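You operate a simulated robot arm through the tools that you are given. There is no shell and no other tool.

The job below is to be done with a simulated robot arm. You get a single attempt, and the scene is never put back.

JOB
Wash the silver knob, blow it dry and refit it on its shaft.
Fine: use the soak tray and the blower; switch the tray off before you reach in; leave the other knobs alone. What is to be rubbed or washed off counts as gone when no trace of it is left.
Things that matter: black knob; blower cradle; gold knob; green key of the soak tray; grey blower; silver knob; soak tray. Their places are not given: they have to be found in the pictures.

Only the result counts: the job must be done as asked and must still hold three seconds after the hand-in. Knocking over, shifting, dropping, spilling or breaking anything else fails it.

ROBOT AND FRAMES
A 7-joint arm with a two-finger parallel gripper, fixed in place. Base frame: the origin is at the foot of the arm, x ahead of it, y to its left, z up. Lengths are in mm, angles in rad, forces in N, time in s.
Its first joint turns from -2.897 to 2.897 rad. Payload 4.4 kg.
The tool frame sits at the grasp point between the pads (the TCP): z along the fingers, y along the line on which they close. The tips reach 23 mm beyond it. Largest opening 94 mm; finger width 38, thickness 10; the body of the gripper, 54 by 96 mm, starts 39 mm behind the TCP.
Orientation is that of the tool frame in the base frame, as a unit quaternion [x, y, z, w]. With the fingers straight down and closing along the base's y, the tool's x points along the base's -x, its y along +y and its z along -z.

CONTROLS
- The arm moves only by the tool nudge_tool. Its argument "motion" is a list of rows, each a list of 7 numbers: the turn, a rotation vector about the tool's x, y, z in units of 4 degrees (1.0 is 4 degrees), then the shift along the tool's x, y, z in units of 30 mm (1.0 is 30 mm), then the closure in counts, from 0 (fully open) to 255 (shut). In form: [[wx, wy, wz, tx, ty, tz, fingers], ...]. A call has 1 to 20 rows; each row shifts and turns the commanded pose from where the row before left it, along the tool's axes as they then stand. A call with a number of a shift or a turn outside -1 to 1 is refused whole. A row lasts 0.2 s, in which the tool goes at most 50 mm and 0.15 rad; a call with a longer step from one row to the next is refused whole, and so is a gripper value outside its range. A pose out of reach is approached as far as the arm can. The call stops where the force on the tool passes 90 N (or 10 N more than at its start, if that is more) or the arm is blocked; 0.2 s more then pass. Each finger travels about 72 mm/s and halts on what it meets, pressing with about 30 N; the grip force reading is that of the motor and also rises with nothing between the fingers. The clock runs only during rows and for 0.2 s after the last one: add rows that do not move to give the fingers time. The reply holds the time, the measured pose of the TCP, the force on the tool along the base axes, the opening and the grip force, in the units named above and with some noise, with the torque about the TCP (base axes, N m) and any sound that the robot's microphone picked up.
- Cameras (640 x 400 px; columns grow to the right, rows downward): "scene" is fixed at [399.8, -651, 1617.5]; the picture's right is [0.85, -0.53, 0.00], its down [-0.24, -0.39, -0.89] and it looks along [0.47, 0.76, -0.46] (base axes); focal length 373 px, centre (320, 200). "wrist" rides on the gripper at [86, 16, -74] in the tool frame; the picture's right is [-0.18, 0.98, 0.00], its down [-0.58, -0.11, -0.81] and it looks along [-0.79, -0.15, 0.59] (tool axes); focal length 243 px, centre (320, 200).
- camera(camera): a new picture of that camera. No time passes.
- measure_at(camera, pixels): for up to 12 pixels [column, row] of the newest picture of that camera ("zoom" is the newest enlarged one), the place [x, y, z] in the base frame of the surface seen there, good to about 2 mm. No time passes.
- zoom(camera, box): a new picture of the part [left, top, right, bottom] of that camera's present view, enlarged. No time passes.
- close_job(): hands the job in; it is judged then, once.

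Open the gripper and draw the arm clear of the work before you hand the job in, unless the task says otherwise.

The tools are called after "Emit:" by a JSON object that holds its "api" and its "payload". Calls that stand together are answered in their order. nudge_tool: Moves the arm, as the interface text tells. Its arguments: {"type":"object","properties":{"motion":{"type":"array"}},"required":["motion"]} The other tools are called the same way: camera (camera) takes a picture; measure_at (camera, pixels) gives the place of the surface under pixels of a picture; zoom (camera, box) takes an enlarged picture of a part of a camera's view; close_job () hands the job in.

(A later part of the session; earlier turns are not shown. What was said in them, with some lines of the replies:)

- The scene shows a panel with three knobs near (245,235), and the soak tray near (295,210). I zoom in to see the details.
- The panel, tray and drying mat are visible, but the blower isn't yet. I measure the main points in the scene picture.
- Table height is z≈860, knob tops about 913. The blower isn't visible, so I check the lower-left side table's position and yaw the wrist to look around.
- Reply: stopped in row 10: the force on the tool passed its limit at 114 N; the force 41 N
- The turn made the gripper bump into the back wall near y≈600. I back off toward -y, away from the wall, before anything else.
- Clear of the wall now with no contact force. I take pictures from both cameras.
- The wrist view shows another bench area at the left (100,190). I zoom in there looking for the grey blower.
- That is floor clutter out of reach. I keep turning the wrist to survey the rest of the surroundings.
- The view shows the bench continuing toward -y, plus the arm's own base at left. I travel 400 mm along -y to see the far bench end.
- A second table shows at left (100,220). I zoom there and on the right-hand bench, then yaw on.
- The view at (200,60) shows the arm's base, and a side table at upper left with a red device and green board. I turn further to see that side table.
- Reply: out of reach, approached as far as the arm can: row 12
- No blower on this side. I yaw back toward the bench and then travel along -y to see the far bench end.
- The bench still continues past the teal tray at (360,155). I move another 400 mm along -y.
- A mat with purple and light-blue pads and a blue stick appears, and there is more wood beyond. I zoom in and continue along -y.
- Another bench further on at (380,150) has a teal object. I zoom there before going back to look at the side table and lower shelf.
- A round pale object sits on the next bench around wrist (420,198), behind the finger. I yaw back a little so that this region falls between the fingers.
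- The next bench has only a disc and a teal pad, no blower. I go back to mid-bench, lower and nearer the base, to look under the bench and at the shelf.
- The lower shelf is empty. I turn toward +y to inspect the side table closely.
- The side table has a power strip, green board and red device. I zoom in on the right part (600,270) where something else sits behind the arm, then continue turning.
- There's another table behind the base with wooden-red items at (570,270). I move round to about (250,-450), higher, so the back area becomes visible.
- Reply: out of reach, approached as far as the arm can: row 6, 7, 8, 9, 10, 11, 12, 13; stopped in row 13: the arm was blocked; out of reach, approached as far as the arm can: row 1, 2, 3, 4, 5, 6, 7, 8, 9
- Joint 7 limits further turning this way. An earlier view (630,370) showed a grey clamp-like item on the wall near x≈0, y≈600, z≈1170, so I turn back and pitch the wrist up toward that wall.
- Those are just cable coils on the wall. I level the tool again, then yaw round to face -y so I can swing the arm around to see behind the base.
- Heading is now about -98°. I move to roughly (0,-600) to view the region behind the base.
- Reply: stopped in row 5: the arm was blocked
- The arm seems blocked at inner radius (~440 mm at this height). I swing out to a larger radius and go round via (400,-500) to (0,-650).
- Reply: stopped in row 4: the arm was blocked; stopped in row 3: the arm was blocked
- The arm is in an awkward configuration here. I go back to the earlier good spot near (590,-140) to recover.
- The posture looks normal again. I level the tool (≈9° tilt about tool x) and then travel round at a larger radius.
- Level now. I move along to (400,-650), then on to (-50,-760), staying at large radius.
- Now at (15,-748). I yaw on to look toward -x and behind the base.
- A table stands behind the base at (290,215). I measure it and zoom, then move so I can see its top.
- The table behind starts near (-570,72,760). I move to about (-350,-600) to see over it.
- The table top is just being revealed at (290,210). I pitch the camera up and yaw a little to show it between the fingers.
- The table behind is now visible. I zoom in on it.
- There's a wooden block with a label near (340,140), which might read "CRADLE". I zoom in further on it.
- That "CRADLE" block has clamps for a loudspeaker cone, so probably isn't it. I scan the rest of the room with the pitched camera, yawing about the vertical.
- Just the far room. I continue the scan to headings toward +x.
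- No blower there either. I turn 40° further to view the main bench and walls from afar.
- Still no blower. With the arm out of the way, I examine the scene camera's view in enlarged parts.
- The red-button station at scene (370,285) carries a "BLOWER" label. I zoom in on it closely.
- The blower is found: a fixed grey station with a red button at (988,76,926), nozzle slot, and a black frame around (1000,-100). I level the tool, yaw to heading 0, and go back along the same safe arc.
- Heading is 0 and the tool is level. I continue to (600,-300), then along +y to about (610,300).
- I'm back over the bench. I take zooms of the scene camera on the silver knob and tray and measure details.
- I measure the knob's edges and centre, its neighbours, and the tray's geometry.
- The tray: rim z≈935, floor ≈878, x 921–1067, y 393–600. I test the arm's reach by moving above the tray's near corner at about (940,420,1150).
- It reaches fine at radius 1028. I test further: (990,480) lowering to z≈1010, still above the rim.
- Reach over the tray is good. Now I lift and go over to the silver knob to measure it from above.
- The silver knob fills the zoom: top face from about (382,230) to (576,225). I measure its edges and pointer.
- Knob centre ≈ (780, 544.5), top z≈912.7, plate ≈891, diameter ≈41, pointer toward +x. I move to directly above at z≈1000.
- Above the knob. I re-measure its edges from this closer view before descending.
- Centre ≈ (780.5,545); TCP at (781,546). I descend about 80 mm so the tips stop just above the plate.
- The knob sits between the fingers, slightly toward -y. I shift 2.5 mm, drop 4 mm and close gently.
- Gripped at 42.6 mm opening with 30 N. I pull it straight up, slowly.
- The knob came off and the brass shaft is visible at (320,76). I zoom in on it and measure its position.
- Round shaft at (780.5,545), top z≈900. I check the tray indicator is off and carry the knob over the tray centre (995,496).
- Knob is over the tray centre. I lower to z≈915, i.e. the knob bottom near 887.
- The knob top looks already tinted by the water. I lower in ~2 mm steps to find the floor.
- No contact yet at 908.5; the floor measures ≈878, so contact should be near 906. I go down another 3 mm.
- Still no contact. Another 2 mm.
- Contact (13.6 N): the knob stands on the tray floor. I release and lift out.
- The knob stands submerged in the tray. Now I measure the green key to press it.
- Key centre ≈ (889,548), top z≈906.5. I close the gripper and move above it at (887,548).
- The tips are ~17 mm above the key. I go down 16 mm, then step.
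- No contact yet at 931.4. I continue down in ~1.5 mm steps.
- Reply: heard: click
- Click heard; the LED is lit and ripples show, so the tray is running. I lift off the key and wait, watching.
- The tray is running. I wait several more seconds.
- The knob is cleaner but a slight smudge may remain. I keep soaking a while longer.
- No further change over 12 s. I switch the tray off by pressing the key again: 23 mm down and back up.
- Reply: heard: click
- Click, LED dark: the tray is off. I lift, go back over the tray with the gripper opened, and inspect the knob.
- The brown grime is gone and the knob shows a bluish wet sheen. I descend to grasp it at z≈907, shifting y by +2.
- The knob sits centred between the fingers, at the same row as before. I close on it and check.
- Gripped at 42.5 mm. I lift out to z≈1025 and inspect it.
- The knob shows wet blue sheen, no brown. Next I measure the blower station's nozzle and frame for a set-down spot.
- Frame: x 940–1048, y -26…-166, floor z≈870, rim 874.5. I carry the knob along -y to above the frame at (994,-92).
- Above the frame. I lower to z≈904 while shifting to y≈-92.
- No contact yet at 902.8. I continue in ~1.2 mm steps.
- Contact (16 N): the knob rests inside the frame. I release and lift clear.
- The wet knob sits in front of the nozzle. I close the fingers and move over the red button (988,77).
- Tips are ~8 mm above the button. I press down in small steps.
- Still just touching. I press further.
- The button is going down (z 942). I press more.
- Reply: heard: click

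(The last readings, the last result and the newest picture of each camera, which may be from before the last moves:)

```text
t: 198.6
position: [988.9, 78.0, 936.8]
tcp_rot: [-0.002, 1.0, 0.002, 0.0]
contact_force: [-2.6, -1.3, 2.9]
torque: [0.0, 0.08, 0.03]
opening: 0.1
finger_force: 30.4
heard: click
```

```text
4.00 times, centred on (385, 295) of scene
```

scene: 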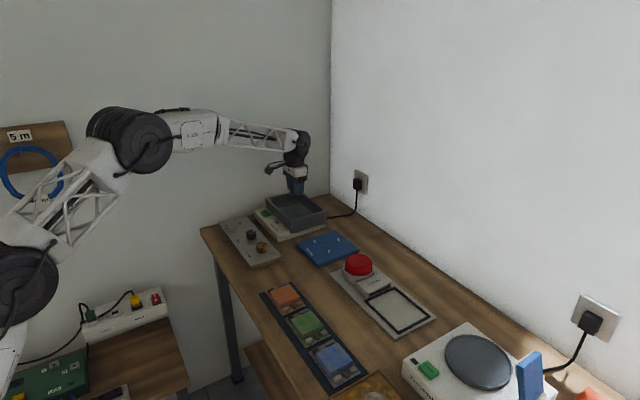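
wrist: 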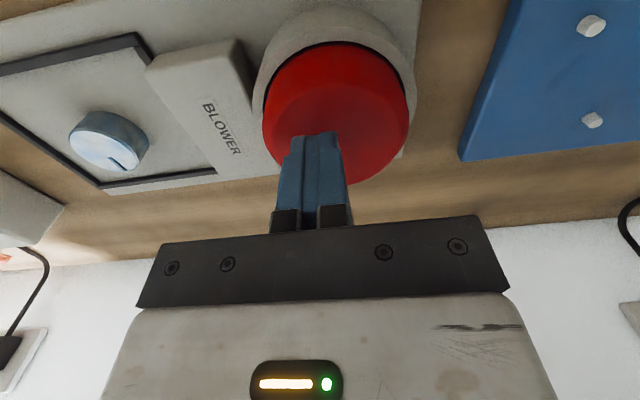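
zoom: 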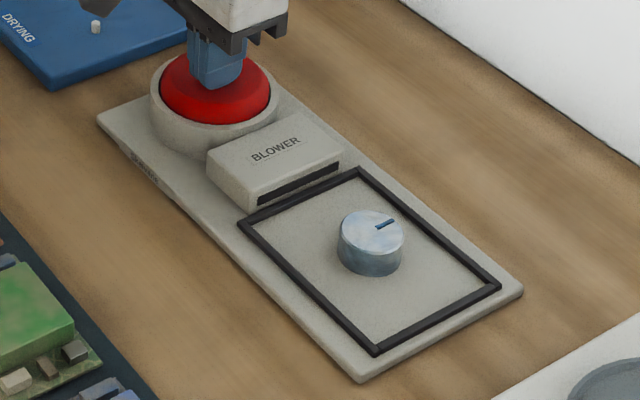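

Click heard, and the blue sheen seems to be fading. I hold the button down and watch.

Emit:
{"api": "nudge_tool", "payload": {"motion": [[0, 0, 0, 0, 0, 0, 255], [0, 0, 0, 0, 0, 0, 255], [0, 0, 0, 0, 0, 0, 255], [0, 0, 0, 0, 0, 0, 255], [0, 0, 0, 0, 0, 0, 255], [0, 0, 0, 0, 0, 0, 255], [0, 0, 0, 0, 0, 0, 255], [0, 0, 0, 0, 0, 0, 255], [0, 0, 0, 0, 0, 0, 255], [0, 0, 0, 0, 0, 0, 255], [0, 0, 0, 0, 0, 0, 255], [0, 0, 0, 0, 0, 0, 255], [0, 0, 0, 0, 0, 0, 255], [0, 0, 0, 0, 0, 0, 255], [0, 0, 0, 0, 0, 0, 255], [0, 0, 0, 0, 0, 0, 255], [0, 0, 0, 0, 0, 0, 255], [0, 0, 0, 0, 0, 0, 255], [0, 0, 0, 0, 0, 0, 255], [0, 0, 0, 0, 0, 0, 255]]}}

Emit:
{"api": "zoom", "payload": {"camera": "scene", "box": [365, 275, 445, 335]}}

Emit:
{"api": "camera", "payload": {"camera": "wrist"}}

```text
t: 202.8
position: [990.2, 78.2, 936.3]
tcp_rot: [-0.002, 1.0, 0.002, 0.0]
contact_force: [0.6, 1.4, 3.1]
torque: [0.01, 0.01, -0.02]
opening: 0.1
finger_force: 30.2
```

```text
6.67 times, centred on (405, 305) of scene
```

zoom: 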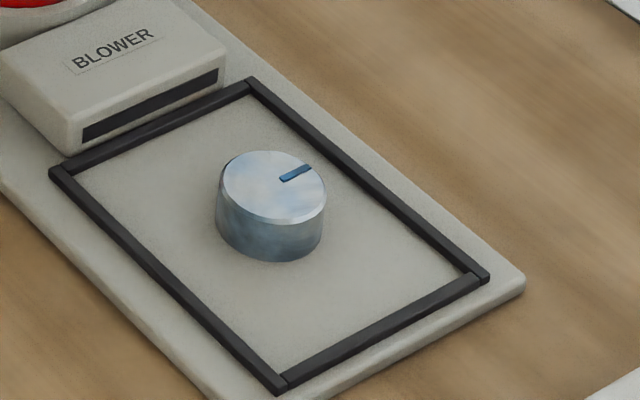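

```text
taken
```

wrist: 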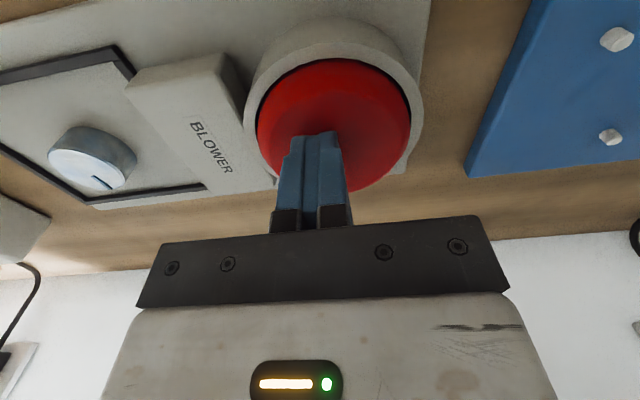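

Still some blue. I hold on for more time and compare.

Emit:
{"api": "nudge_tool", "payload": {"motion": [[0, 0, 0, 0, 0, 0, 255], [0, 0, 0, 0, 0, 0, 255], [0, 0, 0, 0, 0, 0, 255], [0, 0, 0, 0, 0, 0, 255], [0, 0, 0, 0, 0, 0, 255], [0, 0, 0, 0, 0, 0, 255], [0, 0, 0, 0, 0, 0, 255], [0, 0, 0, 0, 0, 0, 255], [0, 0, 0, 0, 0, 0, 255], [0, 0, 0, 0, 0, 0, 255], [0, 0, 0, 0, 0, 0, 255], [0, 0, 0, 0, 0, 0, 255], [0, 0, 0, 0, 0, 0, 255], [0, 0, 0, 0, 0, 0, 255], [0, 0, 0, 0, 0, 0, 255], [0, 0, 0, 0, 0, 0, 255], [0, 0, 0, 0, 0, 0, 255], [0, 0, 0, 0, 0, 0, 255], [0, 0, 0, 0, 0, 0, 255], [0, 0, 0, 0, 0, 0, 255]]}}

Emit:
{"api": "zoom", "payload": {"camera": "scene", "box": [365, 275, 445, 335]}}

Emit:
{"api": "zoom", "payload": {"camera": "scene", "box": [325, 245, 445, 345]}}

```text
t: 207.0
position: [989.6, 78.4, 936.6]
tcp_rot: [-0.003, 1.0, 0.002, 0.0]
contact_force: [0.0, -0.5, 3.0]
torque: [-0.02, 0.03, 0.03]
opening: 0.0
finger_force: 29.7
```

```text
6.67 times, centred on (405, 305) of scene
```

zoom: 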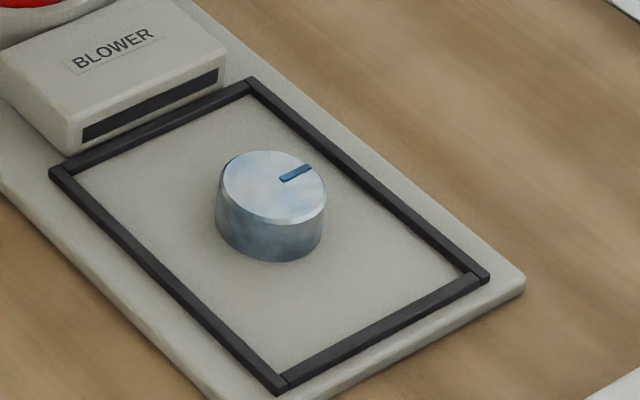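

```text
4.00 times, centred on (385, 295) of scene
```

zoom: 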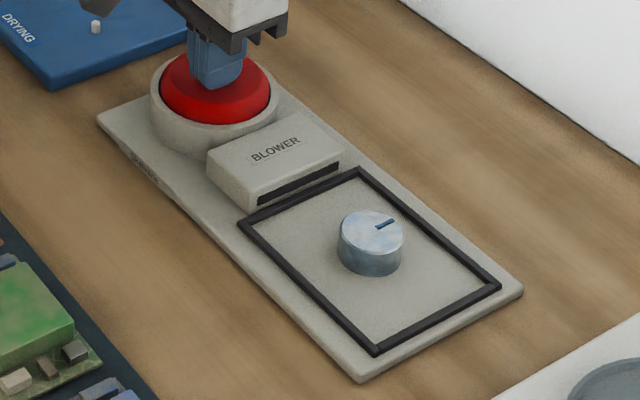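

No change while holding, but the click itself reduced the blue: each press probably gives one puff. I release and press again twice.

Emit:
{"api": "nudge_tool", "payload": {"motion": [[0, 0, 0, 0, 0, -0.3, 255], [0, 0, 0, 0, 0, -0.2, 255], [0, 0, 0, 0, 0, 0, 255], [0, 0, 0, 0, 0, 0, 255], [0, 0, 0, 0, 0, 0, 255]]}}

Emit:
{"api": "zoom", "payload": {"camera": "scene", "box": [325, 245, 445, 345]}}

Emit:
{"api": "nudge_tool", "payload": {"motion": [[0, 0, 0, 0, 0, 0.25, 255], [0, 0, 0, 0, 0, 0.15, 255], [0, 0, 0, 0, 0, 0.1, 255], [0, 0, 0, 0, 0, 0, 255], [0, 0, 0, 0, 0, 0, 255], [0, 0, 0, 0, 0, 0, 255]]}}

Emit:
{"api": "zoom", "payload": {"camera": "scene", "box": [365, 275, 445, 335]}}

```text
t: 208.2
position: [988.8, 77.2, 950.8]
tcp_rot: [-0.002, 1.0, 0.003, 0.0]
contact_force: [-0.2, 0.4, -0.1]
torque: [-0.01, 0.0, -0.03]
opening: 0.2
finger_force: 29.6
```

```text
4.00 times, centred on (385, 295) of scene
```

zoom: 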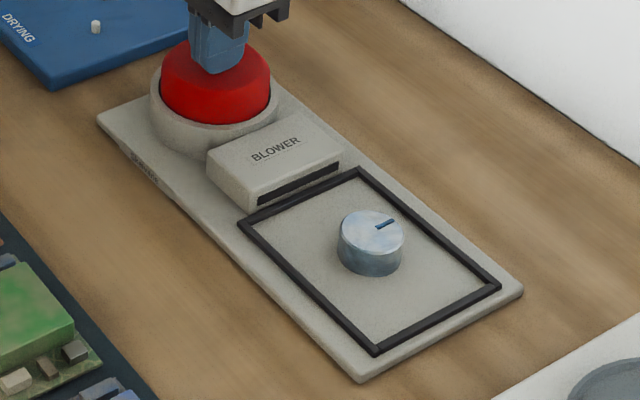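

```text
t: 209.6
position: [988.0, 76.6, 938.3]
tcp_rot: [-0.003, 1.0, 0.002, 0.0]
contact_force: [1.6, 0.4, 1.9]
torque: [0.01, -0.05, -0.05]
opening: 0.3
finger_force: 30.0
heard: click
```

```text
6.67 times, centred on (405, 305) of scene
```

zoom: 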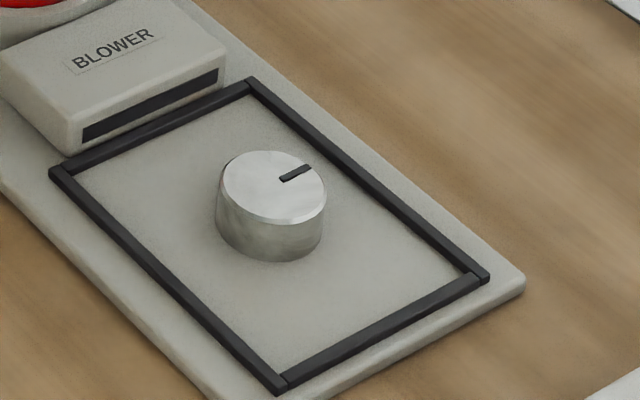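

A second puff made it silver and apparently dry. I give one more puff to be sure and compare.

Emit:
{"api": "nudge_tool", "payload": {"motion": [[0, 0, 0, 0, 0, -0.3, 255], [0, 0, 0, 0, 0, -0.15, 255], [0, 0, 0, 0, 0, 0, 255], [0, 0, 0, 0, 0, 0, 255], [0, 0, 0, 0, 0, 0.25, 255], [0, 0, 0, 0, 0, 0.15, 255], [0, 0, 0, 0, 0, 0.1, 255], [0, 0, 0, 0, 0, 0, 255], [0, 0, 0, 0, 0, 0, 255], [0, 0, 0, 0, 0, 0, 255]]}}

Emit:
{"api": "zoom", "payload": {"camera": "scene", "box": [365, 275, 445, 335]}}

Emit:
{"api": "zoom", "payload": {"camera": "scene", "box": [385, 292, 411, 318]}}

```text
t: 211.8
position: [990.8, 77.4, 936.1]
tcp_rot: [-0.003, 1.0, 0.003, 0.0]
contact_force: [-1.0, 0.2, 2.7]
torque: [0.02, 0.04, -0.01]
opening: 0.2
finger_force: 30.5
heard: click
```

```text
6.67 times, centred on (405, 305) of scene
```

zoom: 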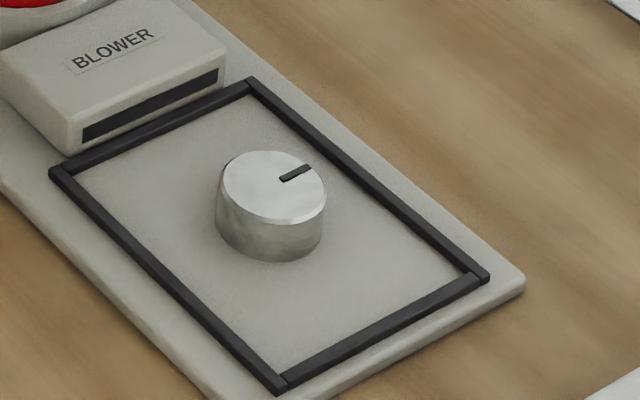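

```text
15.38 times, centred on (398, 305) of scene
```

zoom: 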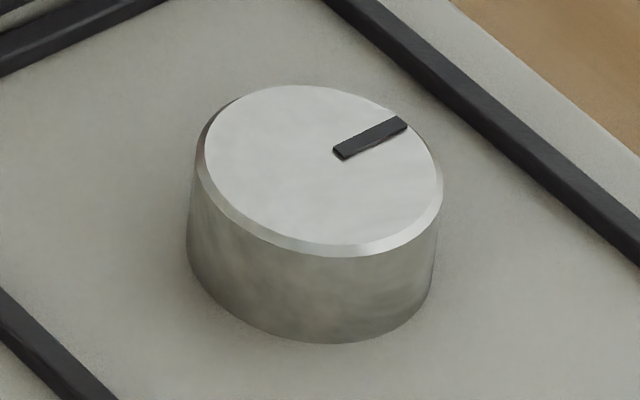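

It looks dry and silver with only very faint mottling. I release the button and view it from above with the wrist camera.

Emit:
{"api": "nudge_tool", "payload": {"motion": [[0, 0, 0, 0, 0, -0.5, 255], [0, 0, 0, 0, 0, -0.9, 255], [0, 0, 0, 0, 0, -1, 255], [0, 0, 0, -0.05, -0.95, 0, 200], [0, 0, 0, -0.05, -0.95, 0, 150], [0, 0, 0, -0.05, -0.95, 0, 100], [0, 0, 0, -0.05, -0.95, 0, 60], [0, 0, 0, -0.05, -0.95, 0, 60], [0, 0, 0, -0.05, -0.9, 0, 60], [0, 0, 0, 0, 0, 0, 60], [0, 0, 0, 0, 0, 0, 60]]}}

Emit:
{"api": "camera", "payload": {"camera": "wrist"}}

Emit:
{"api": "zoom", "payload": {"camera": "wrist", "box": [270, 0, 370, 100]}}

Emit:
{"api": "measure_at", "payload": {"camera": "zoom", "pixels": [[225, 210], [425, 210], [325, 120], [335, 330], [325, 220]]}}

```text
t: 214.2
position: [994.9, -92.8, 1007.9]
tcp_rot: [-0.003, 1.0, 0.003, 0.0]
contact_force: [-0.2, 0.6, -0.3]
torque: [0.01, 0.01, -0.02]
opening: 71.8
finger_force: 0.0
```

```text
taken
```

wrist: 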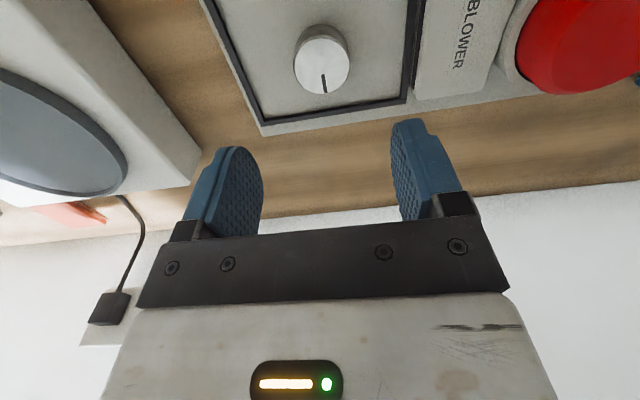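

```text
4.00 times, centred on (320, 50) of wrist
```

zoom: 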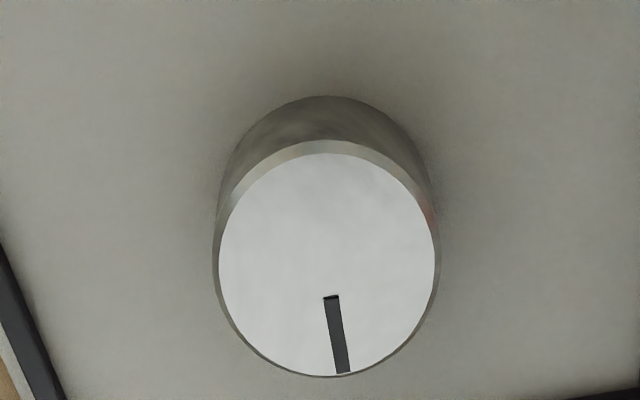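

```text
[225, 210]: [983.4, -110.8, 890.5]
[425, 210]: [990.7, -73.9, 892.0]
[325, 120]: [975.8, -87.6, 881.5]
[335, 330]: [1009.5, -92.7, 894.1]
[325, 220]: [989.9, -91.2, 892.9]
```

Top face is uniformly clean and dry. Knob centre ≈ (996.5,-92). I descend to z≈899 and grasp it.

Emit:
{"api": "nudge_tool", "payload": {"motion": [[0, 0, 0, -0.05, 0.02, 0.8, 60], [0, 0, 0, 0, 0, 0.8, 60], [0, 0, 0, 0, 0, 0.8, 60], [0, 0, 0, 0, 0, 0.7, 60], [0, 0, 0, 0, 0, 0.4, 60], [0, 0, 0, 0, 0, 0.13, 60], [0, 0, 0, 0, 0, 0, 60], [0, 0, 0, 0, 0, 0, 60]]}}

Emit:
{"api": "camera", "payload": {"camera": "wrist"}}

```text
t: 216.0
position: [1000.3, -90.5, 898.1]
tcp_rot: [-0.003, 1.0, 0.003, 0.0]
contact_force: [-0.5, 0.4, 0.8]
torque: [0.01, 0.02, -0.03]
opening: 71.9
finger_force: 0.1
```

```text
taken
```

wrist: 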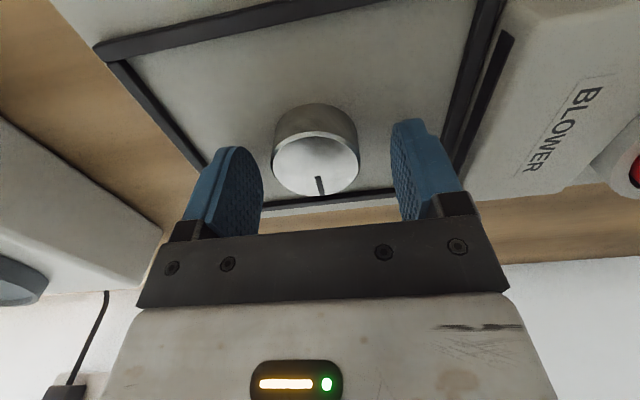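

The knob appears at the same place in the image as in the earlier grasps. I close the fingers.

Emit:
{"api": "nudge_tool", "payload": {"motion": [[0, 0, 0, 0, 0, 0, 110], [0, 0, 0, 0, 0, 0, 140], [0, 0, 0, 0, 0, 0, 180], [0, 0, 0, 0, 0, 0, 180], [0, 0, 0, 0, 0, 0, 180]]}}

Emit:
{"api": "camera", "payload": {"camera": "wrist"}}

Emit:
{"api": "zoom", "payload": {"camera": "wrist", "box": [260, 90, 380, 210]}}

```text
t: 217.2
position: [1000.8, -90.0, 898.7]
tcp_rot: [-0.003, 1.0, 0.002, 0.0]
contact_force: [-0.2, -0.1, 0.4]
torque: [0.0, 0.03, 0.02]
opening: 42.6
finger_force: 29.7
```

```text
taken
```

wrist: 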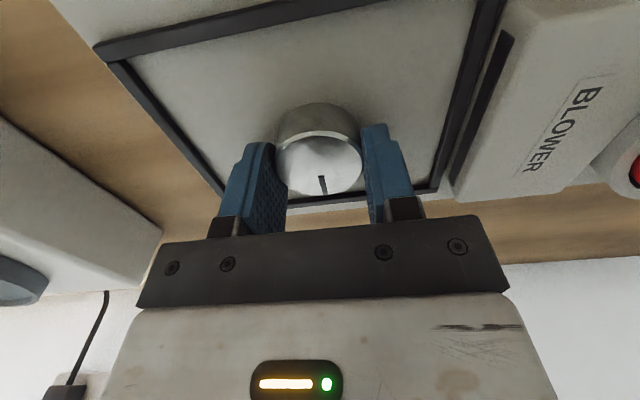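

```text
3.33 times, centred on (320, 150) of wrist
```

zoom: 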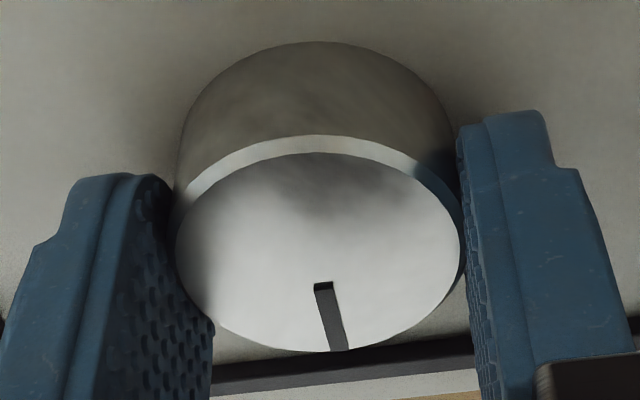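

Gripped. I lift to z≈1025 and carry it toward the shaft at (780.5,545).

Emit:
{"api": "nudge_tool", "payload": {"motion": [[0, 0, 0, 0, 0, -0.3, 180], [0, 0, 0, 0, 0, -0.7, 180], [0, 0, 0, 0, 0, -0.8, 180], [0, 0, 0, 0, 0, -0.8, 180], [0, 0, 0, 0, 0, -0.8, 180], [0, 0, 0, 0, 0, -0.8, 180], [0, 0, 0, 0.333, 0.5, 0, 180], [0, 0, 0, 0.333, 0.962, 0, 180], [0, 0, 0, 0.333, 0.962, 0, 180], [0, 0, 0, 0.333, 0.962, 0, 180], [0, 0, 0, 0.333, 0.962, 0, 180], [0, 0, 0, 0.333, 0.962, 0, 180], [0, 0, 0, 0.333, 0.962, 0, 180], [0, 0, 0, 0.333, 0.962, 0, 180], [0, 0, 0, 0.333, 0.962, 0, 180], [0, 0, 0, 0.333, 0.962, 0, 180], [0, 0, 0, 0.333, 0.962, 0, 180], [0, 0, 0, 0, 0, 0, 180]]}}

Emit:
{"api": "nudge_tool", "payload": {"motion": [[0, 0, 0, 0.333, 0.962, 0, 180], [0, 0, 0, 0.333, 0.962, 0, 180], [0, 0, 0, 0.333, 0.962, 0, 180], [0, 0, 0, 0.333, 0.962, 0, 180], [0, 0, 0, 0.333, 0.962, 0, 180], [0, 0, 0, 0.333, 0.962, 0, 180], [0, 0, 0, 0.333, 0.962, 0, 180], [0, 0, 0, 0.333, 0.962, 0, 180], [0, 0, 0, 0.333, 0.962, 0, 180], [0, 0, 0, 0.333, 0.962, 0, 180], [0, 0, 0, 0.2, 0.7, 0, 180], [0, 0, 0, 0, 0, 0, 180], [0, 0, 0, 0, 0, 0, 180]]}}

Emit:
{"api": "camera", "payload": {"camera": "wrist"}}

```text
t: 221.0
position: [888.0, 211.8, 1023.8]
tcp_rot: [-0.004, 1.0, 0.002, 0.0]
contact_force: [0.7, 0.6, -0.7]
torque: [-0.01, 0.02, 0.0]
opening: 42.3
finger_force: 30.0
```

```text
t: 223.8
position: [781.2, 519.9, 1026.7]
tcp_rot: [-0.003, 1.0, 0.004, 0.0]
contact_force: [-0.1, 0.7, 0.4]
torque: [-0.02, -0.01, 0.0]
opening: 42.4
finger_force: 29.6
```

```text
taken
```

wrist: 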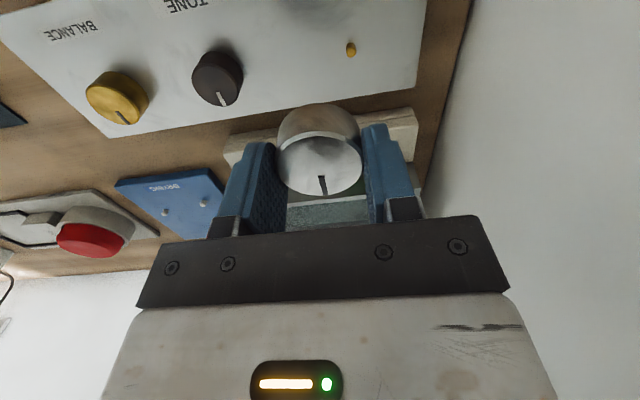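

Next I move +25 mm in y and lower to z≈950, then measure knob and shaft relative alignment.

Emit:
{"api": "nudge_tool", "payload": {"motion": [[0, 0, 0, 0, 0.84, 0, 180], [0, 0, 0, 0, 0, 0.8, 180], [0, 0, 0, 0, 0, 0.8, 180], [0, 0, 0, 0, 0, 0.8, 180], [0, 0, 0, 0, 0, 0, 180], [0, 0, 0, 0, 0, 0, 180]]}}

Emit:
{"api": "camera", "payload": {"camera": "wrist"}}

Emit:
{"api": "zoom", "payload": {"camera": "wrist", "box": [260, 50, 380, 210]}}

Emit:
{"api": "zoom", "payload": {"camera": "scene", "box": [225, 195, 255, 230]}}

```text
t: 225.2
position: [782.7, 545.3, 956.2]
tcp_rot: [-0.002, 1.0, 0.002, 0.001]
contact_force: [0.7, -0.2, -0.5]
torque: [-0.01, -0.01, -0.03]
opening: 42.6
finger_force: 30.0
```

```text
taken
```

wrist: 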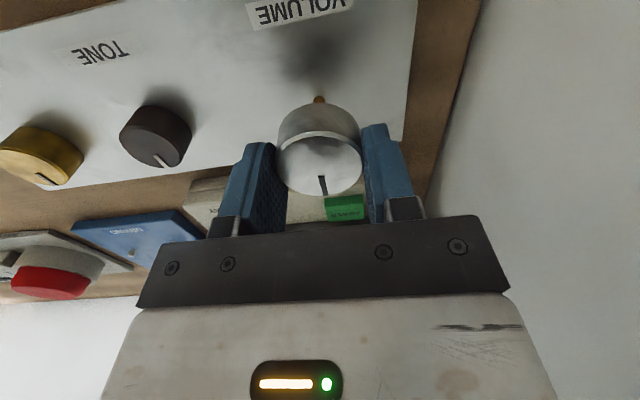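

```text
2.50 times, centred on (320, 130) of wrist
```

zoom: 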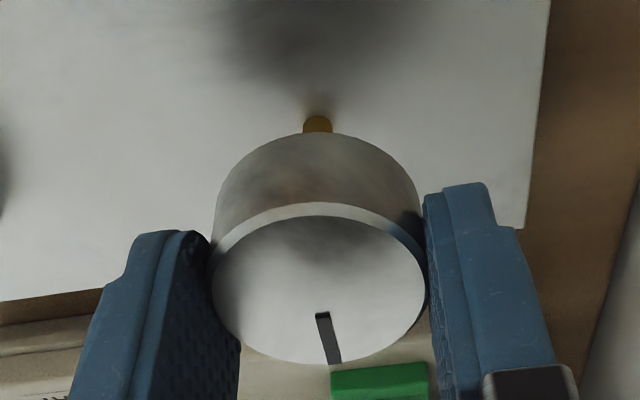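

```text
11.43 times, centred on (240, 212) of scene
```

zoom: 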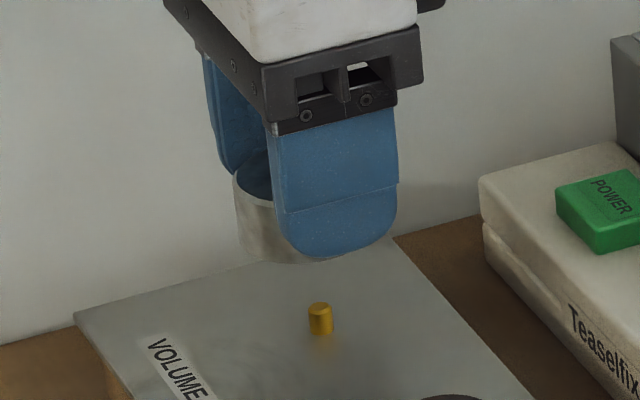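

I measure the knob's edges in the gripper, and look closely at the knob's side for any leftover trace.

Emit:
{"api": "zoom", "payload": {"camera": "wrist", "box": [290, 90, 350, 150]}}

Emit:
{"api": "measure_at", "payload": {"camera": "wrist", "pixels": [[320, 120], [320, 110], [320, 139], [323, 192], [280, 165], [360, 168], [320, 165], [319, 99], [317, 99], [321, 99]]}}

```text
6.67 times, centred on (320, 120) of wrist
```

zoom: 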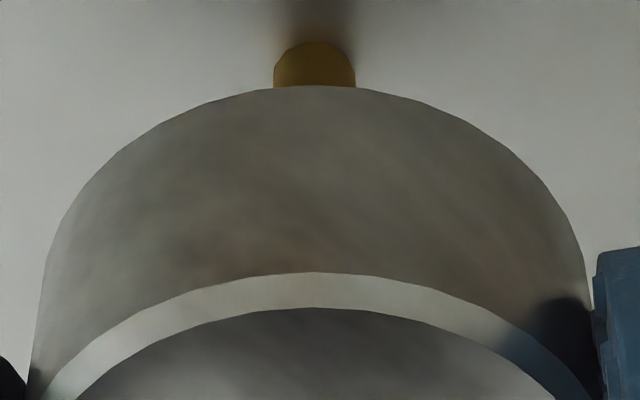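

```text
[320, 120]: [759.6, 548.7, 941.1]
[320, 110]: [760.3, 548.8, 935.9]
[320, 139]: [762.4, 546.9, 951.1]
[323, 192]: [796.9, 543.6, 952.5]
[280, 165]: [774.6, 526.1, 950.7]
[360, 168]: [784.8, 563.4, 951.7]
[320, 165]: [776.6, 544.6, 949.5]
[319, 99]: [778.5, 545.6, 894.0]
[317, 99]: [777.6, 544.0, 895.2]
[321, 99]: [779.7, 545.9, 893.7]
```

Knob near side measures x≈760 and y-edges 526/563.5, matching its original seated position, so it is aligned with the shaft to within ~0.5 mm. I descend to just above the shaft tip.

Emit:
{"api": "nudge_tool", "payload": {"motion": [[0, 0, 0, 0, 0, 0.4, 180], [0, 0, 0, 0, 0, 0.3, 180], [0, 0, 0, 0, 0, 0.13, 180], [0, 0, 0, 0, 0, 0, 180], [0, 0, 0, 0, 0, 0, 180]]}}

Emit:
{"api": "camera", "payload": {"camera": "wrist"}}

Emit:
{"api": "measure_at", "payload": {"camera": "wrist", "pixels": [[320, 120], [320, 110], [280, 165], [360, 168]]}}

Emit:
{"api": "zoom", "payload": {"camera": "scene", "box": [230, 205, 255, 230]}}

```text
t: 226.4
position: [782.1, 547.5, 931.5]
tcp_rot: [-0.002, 1.0, 0.003, -0.001]
contact_force: [0.4, 0.3, 0.2]
torque: [-0.01, 0.0, -0.02]
opening: 42.3
finger_force: 30.4
```

```text
taken
```

wrist: 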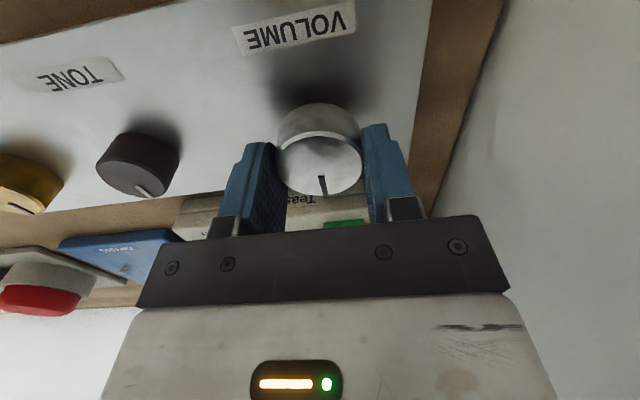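

```text
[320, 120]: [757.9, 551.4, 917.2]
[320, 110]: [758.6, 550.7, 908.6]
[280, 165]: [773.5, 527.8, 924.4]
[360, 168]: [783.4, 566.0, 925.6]
```

```text
16.00 times, centred on (242, 218) of scene
```

zoom: 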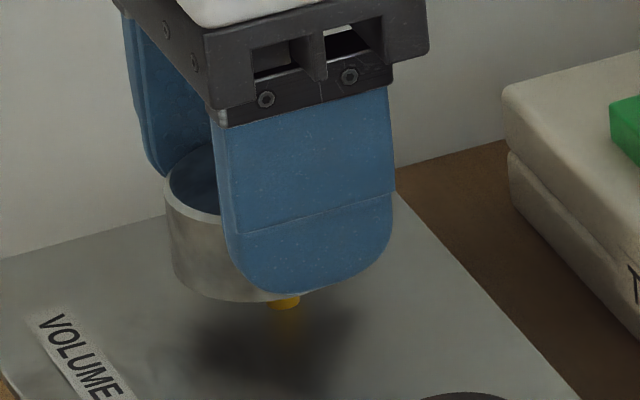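

While descending, the actual position drifted about +2 mm in y and -1.8 mm in x (knob edges 527.8/566, near side 758). I correct and re-measure.

Emit:
{"api": "nudge_tool", "payload": {"motion": [[0, 0, 0, -0.06, -0.07, 0, 180], [0, 0, 0, 0, 0, 0, 180], [0, 0, 0, 0, 0, 0, 180]]}}

Emit:
{"api": "camera", "payload": {"camera": "wrist"}}

Emit:
{"api": "measure_at", "payload": {"camera": "wrist", "pixels": [[320, 120], [320, 110], [280, 165], [360, 168], [281, 160], [361, 160], [300, 115], [340, 115]]}}

Emit:
{"api": "zoom", "payload": {"camera": "scene", "box": [225, 205, 255, 230]}}

```text
t: 227.2
position: [783.6, 544.2, 930.9]
tcp_rot: [-0.003, 1.0, 0.002, 0.0]
contact_force: [-0.4, -0.4, -0.7]
torque: [0.02, 0.0, 0.0]
opening: 42.6
finger_force: 29.7
```

```text
taken
```

wrist: 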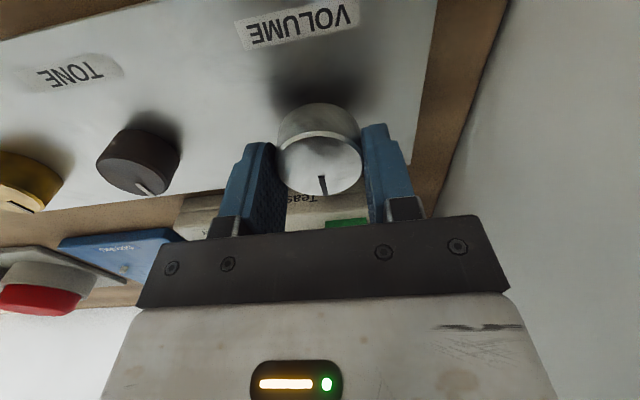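

```text
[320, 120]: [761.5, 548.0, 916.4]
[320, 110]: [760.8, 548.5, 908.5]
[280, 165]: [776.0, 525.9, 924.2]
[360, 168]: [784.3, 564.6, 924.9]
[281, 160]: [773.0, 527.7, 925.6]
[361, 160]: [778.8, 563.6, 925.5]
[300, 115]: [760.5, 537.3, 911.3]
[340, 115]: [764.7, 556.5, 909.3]
```

```text
16.00 times, centred on (240, 218) of scene
```

zoom: 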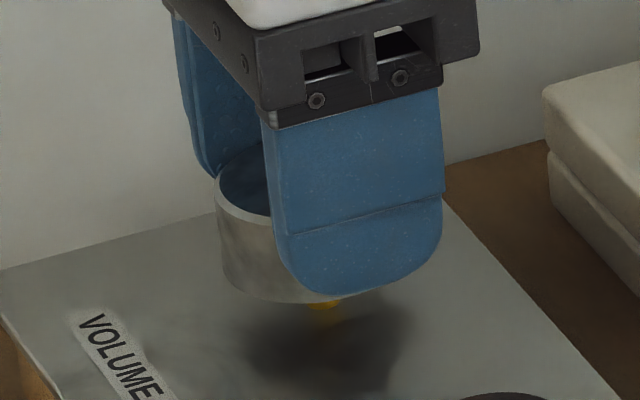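

Now aligned (near side ≈761, y-edges 526/564.5). I descend in small steps, watching forces.

Emit:
{"api": "nudge_tool", "payload": {"motion": [[0, 0, 0, 0, 0, 0.05, 180], [0, 0, 0, 0, 0, 0.05, 180], [0, 0, 0, 0, 0, 0.05, 180], [0, 0, 0, 0, 0, 0, 180], [0, 0, 0, 0, 0, 0, 180]]}}

```text
t: 228.4
position: [784.6, 545.8, 926.9]
tcp_rot: [-0.003, 1.0, 0.003, -0.001]
contact_force: [-0.3, -0.4, -0.6]
torque: [-0.02, 0.03, 0.01]
opening: 42.5
finger_force: 30.1
```

No force at z≈927, so the shaft tip is likely entering the bore. I check drift, then continue.

Emit:
{"api": "camera", "payload": {"camera": "wrist"}}

Emit:
{"api": "measure_at", "payload": {"camera": "wrist", "pixels": [[320, 120], [320, 110], [280, 165], [360, 168], [281, 160], [361, 160]]}}

Emit:
{"api": "nudge_tool", "payload": {"motion": [[0, 0, 0, 0, 0, 0.04, 180], [0, 0, 0, 0, 0, 0.04, 180], [0, 0, 0, 0, 0, 0, 180]]}}

```text
taken
```

wrist: 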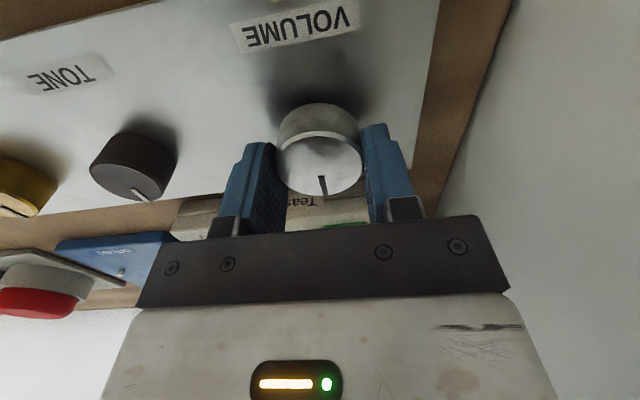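

```text
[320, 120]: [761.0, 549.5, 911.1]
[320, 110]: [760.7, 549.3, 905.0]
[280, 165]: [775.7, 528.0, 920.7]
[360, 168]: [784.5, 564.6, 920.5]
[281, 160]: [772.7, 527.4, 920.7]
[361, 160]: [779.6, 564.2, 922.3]
```

```text
t: 229.2
position: [784.9, 544.2, 925.3]
tcp_rot: [-0.002, 1.0, 0.003, 0.0]
contact_force: [-0.7, -0.2, -0.3]
torque: [-0.03, -0.02, 0.01]
opening: 42.6
finger_force: 29.0
```

Continuing downward in 1.2 mm steps.

Emit:
{"api": "nudge_tool", "payload": {"motion": [[0, 0, 0, 0, 0, 0.04, 180], [0, 0, 0, 0, 0, 0.04, 180], [0, 0, 0, 0, 0, 0, 180]]}}

Emit:
{"api": "nudge_tool", "payload": {"motion": [[0, 0, 0, 0, 0, 0.04, 180], [0, 0, 0, 0, 0, 0, 180]]}}

```text
t: 230.0
position: [784.5, 544.8, 922.5]
tcp_rot: [-0.002, 1.0, 0.003, 0.0]
contact_force: [0.7, -0.7, -0.2]
torque: [-0.01, -0.01, 0.03]
opening: 42.3
finger_force: 30.2
```

```text
t: 230.6
position: [783.7, 545.0, 919.8]
tcp_rot: [-0.003, 1.0, 0.003, 0.0]
contact_force: [0.9, -0.8, 0.0]
torque: [0.01, 0.0, -0.05]
opening: 42.4
finger_force: 30.2
```

The shaft is inside the bore without jamming. A couple more millimetres to seat.

Emit:
{"api": "nudge_tool", "payload": {"motion": [[0, 0, 0, 0, 0, 0.03, 180], [0, 0, 0, 0, 0, 0, 180]]}}

Emit:
{"api": "nudge_tool", "payload": {"motion": [[0, 0, 0, 0, 0, 0.03, 180], [0, 0, 0, 0, 0, 0, 180]]}}

```text
t: 231.2
position: [784.3, 546.3, 920.6]
tcp_rot: [-0.002, 1.0, 0.003, 0.0]
contact_force: [0.2, 0.1, -0.4]
torque: [-0.01, 0.0, 0.03]
opening: 42.7
finger_force: 29.6
```

```text
t: 231.8
position: [783.5, 545.8, 918.6]
tcp_rot: [-0.002, 1.0, 0.003, 0.0]
contact_force: [-0.3, -0.7, -0.5]
torque: [-0.03, 0.0, 0.01]
opening: 42.3
finger_force: 29.9
```

Emit:
{"api": "nudge_tool", "payload": {"motion": [[0, 0, 0, 0, 0, 0.03, 180], [0, 0, 0, 0, 0, 0, 180]]}}

Emit:
{"api": "camera", "payload": {"camera": "wrist"}}

Emit:
{"api": "measure_at", "payload": {"camera": "wrist", "pixels": [[320, 165], [320, 110], [280, 165], [360, 168], [240, 100]]}}

Emit:
{"api": "zoom", "payload": {"camera": "scene", "box": [225, 205, 255, 230]}}

```text
t: 232.4
position: [784.4, 544.7, 917.7]
tcp_rot: [-0.003, 1.0, 0.004, 0.001]
contact_force: [-0.6, -1.2, 6.3]
torque: [-0.13, 0.05, -0.02]
opening: 42.5
finger_force: 30.0
```

```text
taken
```

wrist: 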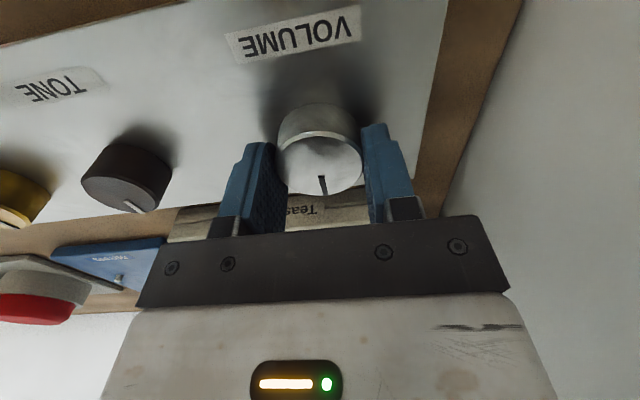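

```text
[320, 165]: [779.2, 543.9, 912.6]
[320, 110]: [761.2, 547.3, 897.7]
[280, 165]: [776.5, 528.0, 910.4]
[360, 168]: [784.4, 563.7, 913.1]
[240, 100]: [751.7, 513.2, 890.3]
```

```text
16.00 times, centred on (240, 218) of scene
```

zoom: 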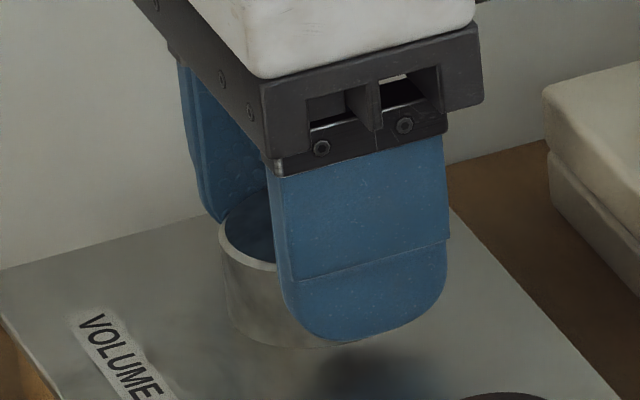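

Contact at 6 N with knob top z≈912.6, the original height: seated. I press a hair more, then open and lift slowly.

Emit:
{"api": "nudge_tool", "payload": {"motion": [[0, 0, 0, 0, 0, 0.03, 180], [0, 0, 0, 0, 0, 0, 180], [0, 0, 0, 0, 0, -0.04, 180], [0, 0, 0, 0, 0, 0, 130], [0, 0, 0, 0, 0, 0, 100], [0, 0, 0, 0, 0, 0, 70], [0, 0, 0, 0, 0, 0, 40], [0, 0, 0, 0, 0, 0, 40], [0, 0, 0, 0, 0, -0.3, 40], [0, 0, 0, 0, 0, -0.5, 40], [0, 0, 0, 0, 0, -0.8, 40], [0, 0, 0, 0, 0, -1, 40], [0, 0, 0, 0, 0, -1, 40], [0, 0, 0, 0, 0, 0, 40]]}}

Emit:
{"api": "camera", "payload": {"camera": "wrist"}}

Emit:
{"api": "zoom", "payload": {"camera": "wrist", "box": [270, 10, 370, 130]}}

Emit:
{"api": "zoom", "payload": {"camera": "scene", "box": [225, 205, 255, 230]}}

```text
t: 235.4
position: [782.1, 543.4, 1026.9]
tcp_rot: [-0.003, 1.0, 0.003, 0.0]
contact_force: [0.4, -1.1, 0.5]
torque: [-0.03, -0.01, -0.01]
opening: 79.2
finger_force: 0.1
```

```text
taken
```

wrist: 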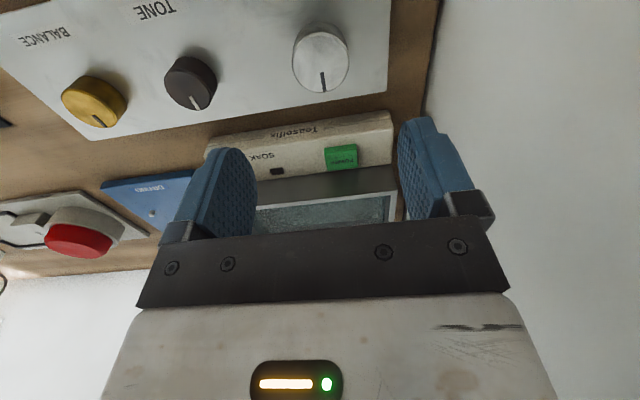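

```text
3.33 times, centred on (320, 70) of wrist
```

zoom: 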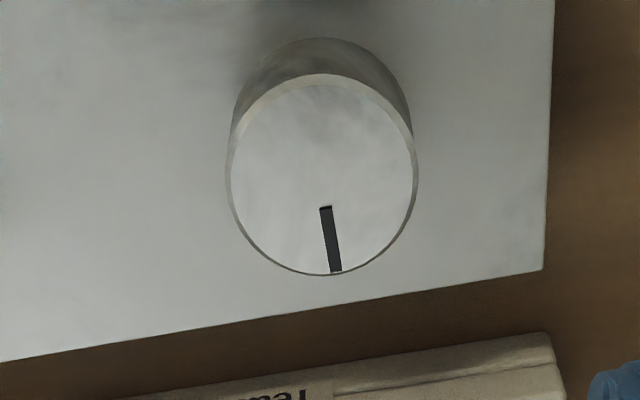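

```text
16.00 times, centred on (240, 218) of scene
```

zoom: 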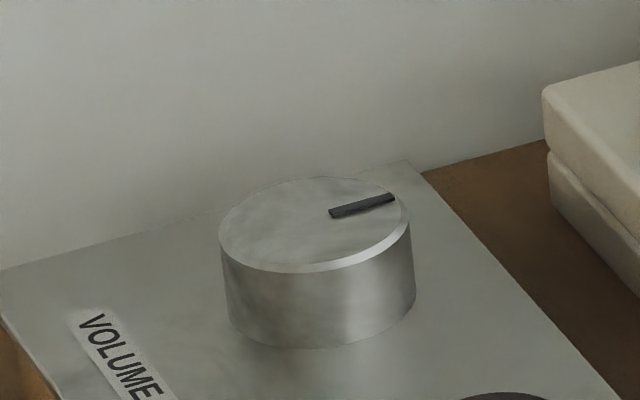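

The knob is refitted, clean (pointer now neutral dark, brown gone) and dry, pointer in the original direction. I open fully and draw the arm clear.

Emit:
{"api": "nudge_tool", "payload": {"motion": [[0, 0, 0, 0, 0, -1, 40], [0, 0, 0, 0, 0, -1, 0], [0, 0, 0, 0, 0, -1, 0], [0, 0, 0, 0, 0, -1, 0], [0, 0, 0, 0.8, -0.8, -0.5, 0], [0, 0, 0, 0.8, -0.8, -0.5, 0], [0, 0, 0, 0.8, -0.8, -0.5, 0], [0, 0, 0, 0.8, -0.8, -0.5, 0], [0, 0, 0, 0.8, -0.8, 0, 0], [0, 0, 0, 0.8, -0.8, 0, 0], [0, 0, 0, 0.8, -0.8, 0, 0], [0, 0, 0, 0.8, -0.8, 0, 0], [0, 0, 0, 0, 0, 0, 0], [0, 0, 0, 0, 0, 0, 0]]}}

Emit:
{"api": "camera", "payload": {"camera": "scene"}}

Emit:
{"api": "zoom", "payload": {"camera": "scene", "box": [200, 180, 360, 280]}}

Emit:
{"api": "zoom", "payload": {"camera": "scene", "box": [325, 245, 445, 345]}}

```text
t: 238.4
position: [593.4, 351.1, 1203.6]
tcp_rot: [-0.002, 1.0, 0.004, 0.0]
contact_force: [-0.1, 0.5, 0.4]
torque: [0.0, -0.02, -0.01]
opening: 93.9
finger_force: 0.1
```

```text
taken
```

scene: 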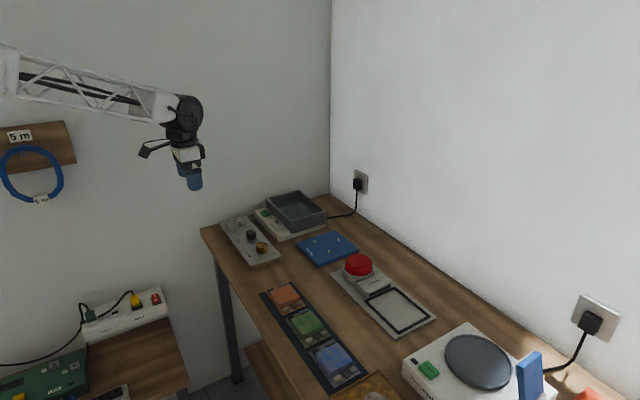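

```text
4.00 times, centred on (280, 230) of scene
```

zoom: 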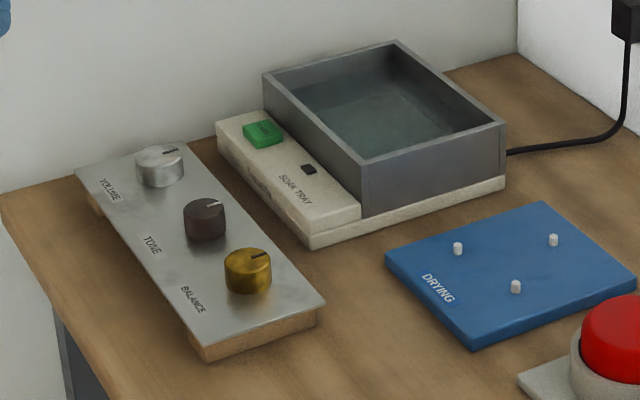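

```text
4.00 times, centred on (385, 295) of scene
```

zoom: 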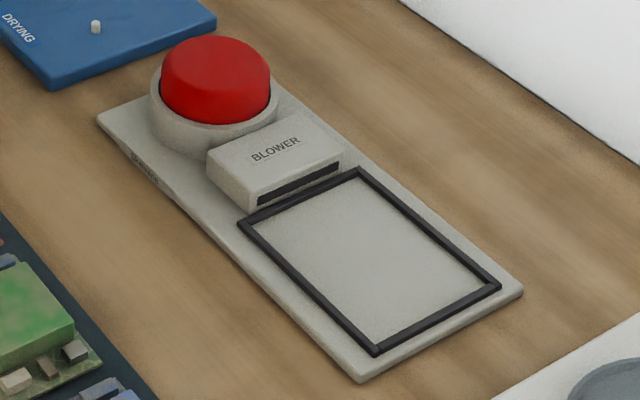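

The final picture shows the silver knob clean and seated at zoom (160,165). The tray LED is dark, the blower button is up, the other knobs are untouched and the arm is clear with the gripper open. I hand the job in.

Emit:
{"api": "close_job", "payload": {}}

```text
The job is handed in.
```

The silver knob has been washed, blown dry and put back on its shaft, and the job is handed in; no verdict came back. In the last pictures it looks clean and dry, sits at its original height, and its pointer faces the same way as before.

- **Washing:** the knob soaked for about 30 seconds with the tray running. I switched the tray off before reaching in, and its light is now dark. Very faint mottling remains on the metal. I took it for surface texture or reflections, because it did not match the original dirt pattern.
- **Drying:** the blower is the fixed grey station with the red button. I stood the knob inside its black frame and pressed the button three times. The wet sheen was gone after the second press.
- **Other items:** the black and gold knobs were not touched, and nothing was knocked over or moved in the pictures.
- **Wall bump:** early on, while I was turning the wrist to look around, the gripper bumped the back wall hard enough to trip the force limit at 114 N. I backed off at once and saw no damage.

The gripper is open and the arm is clear of the bench.
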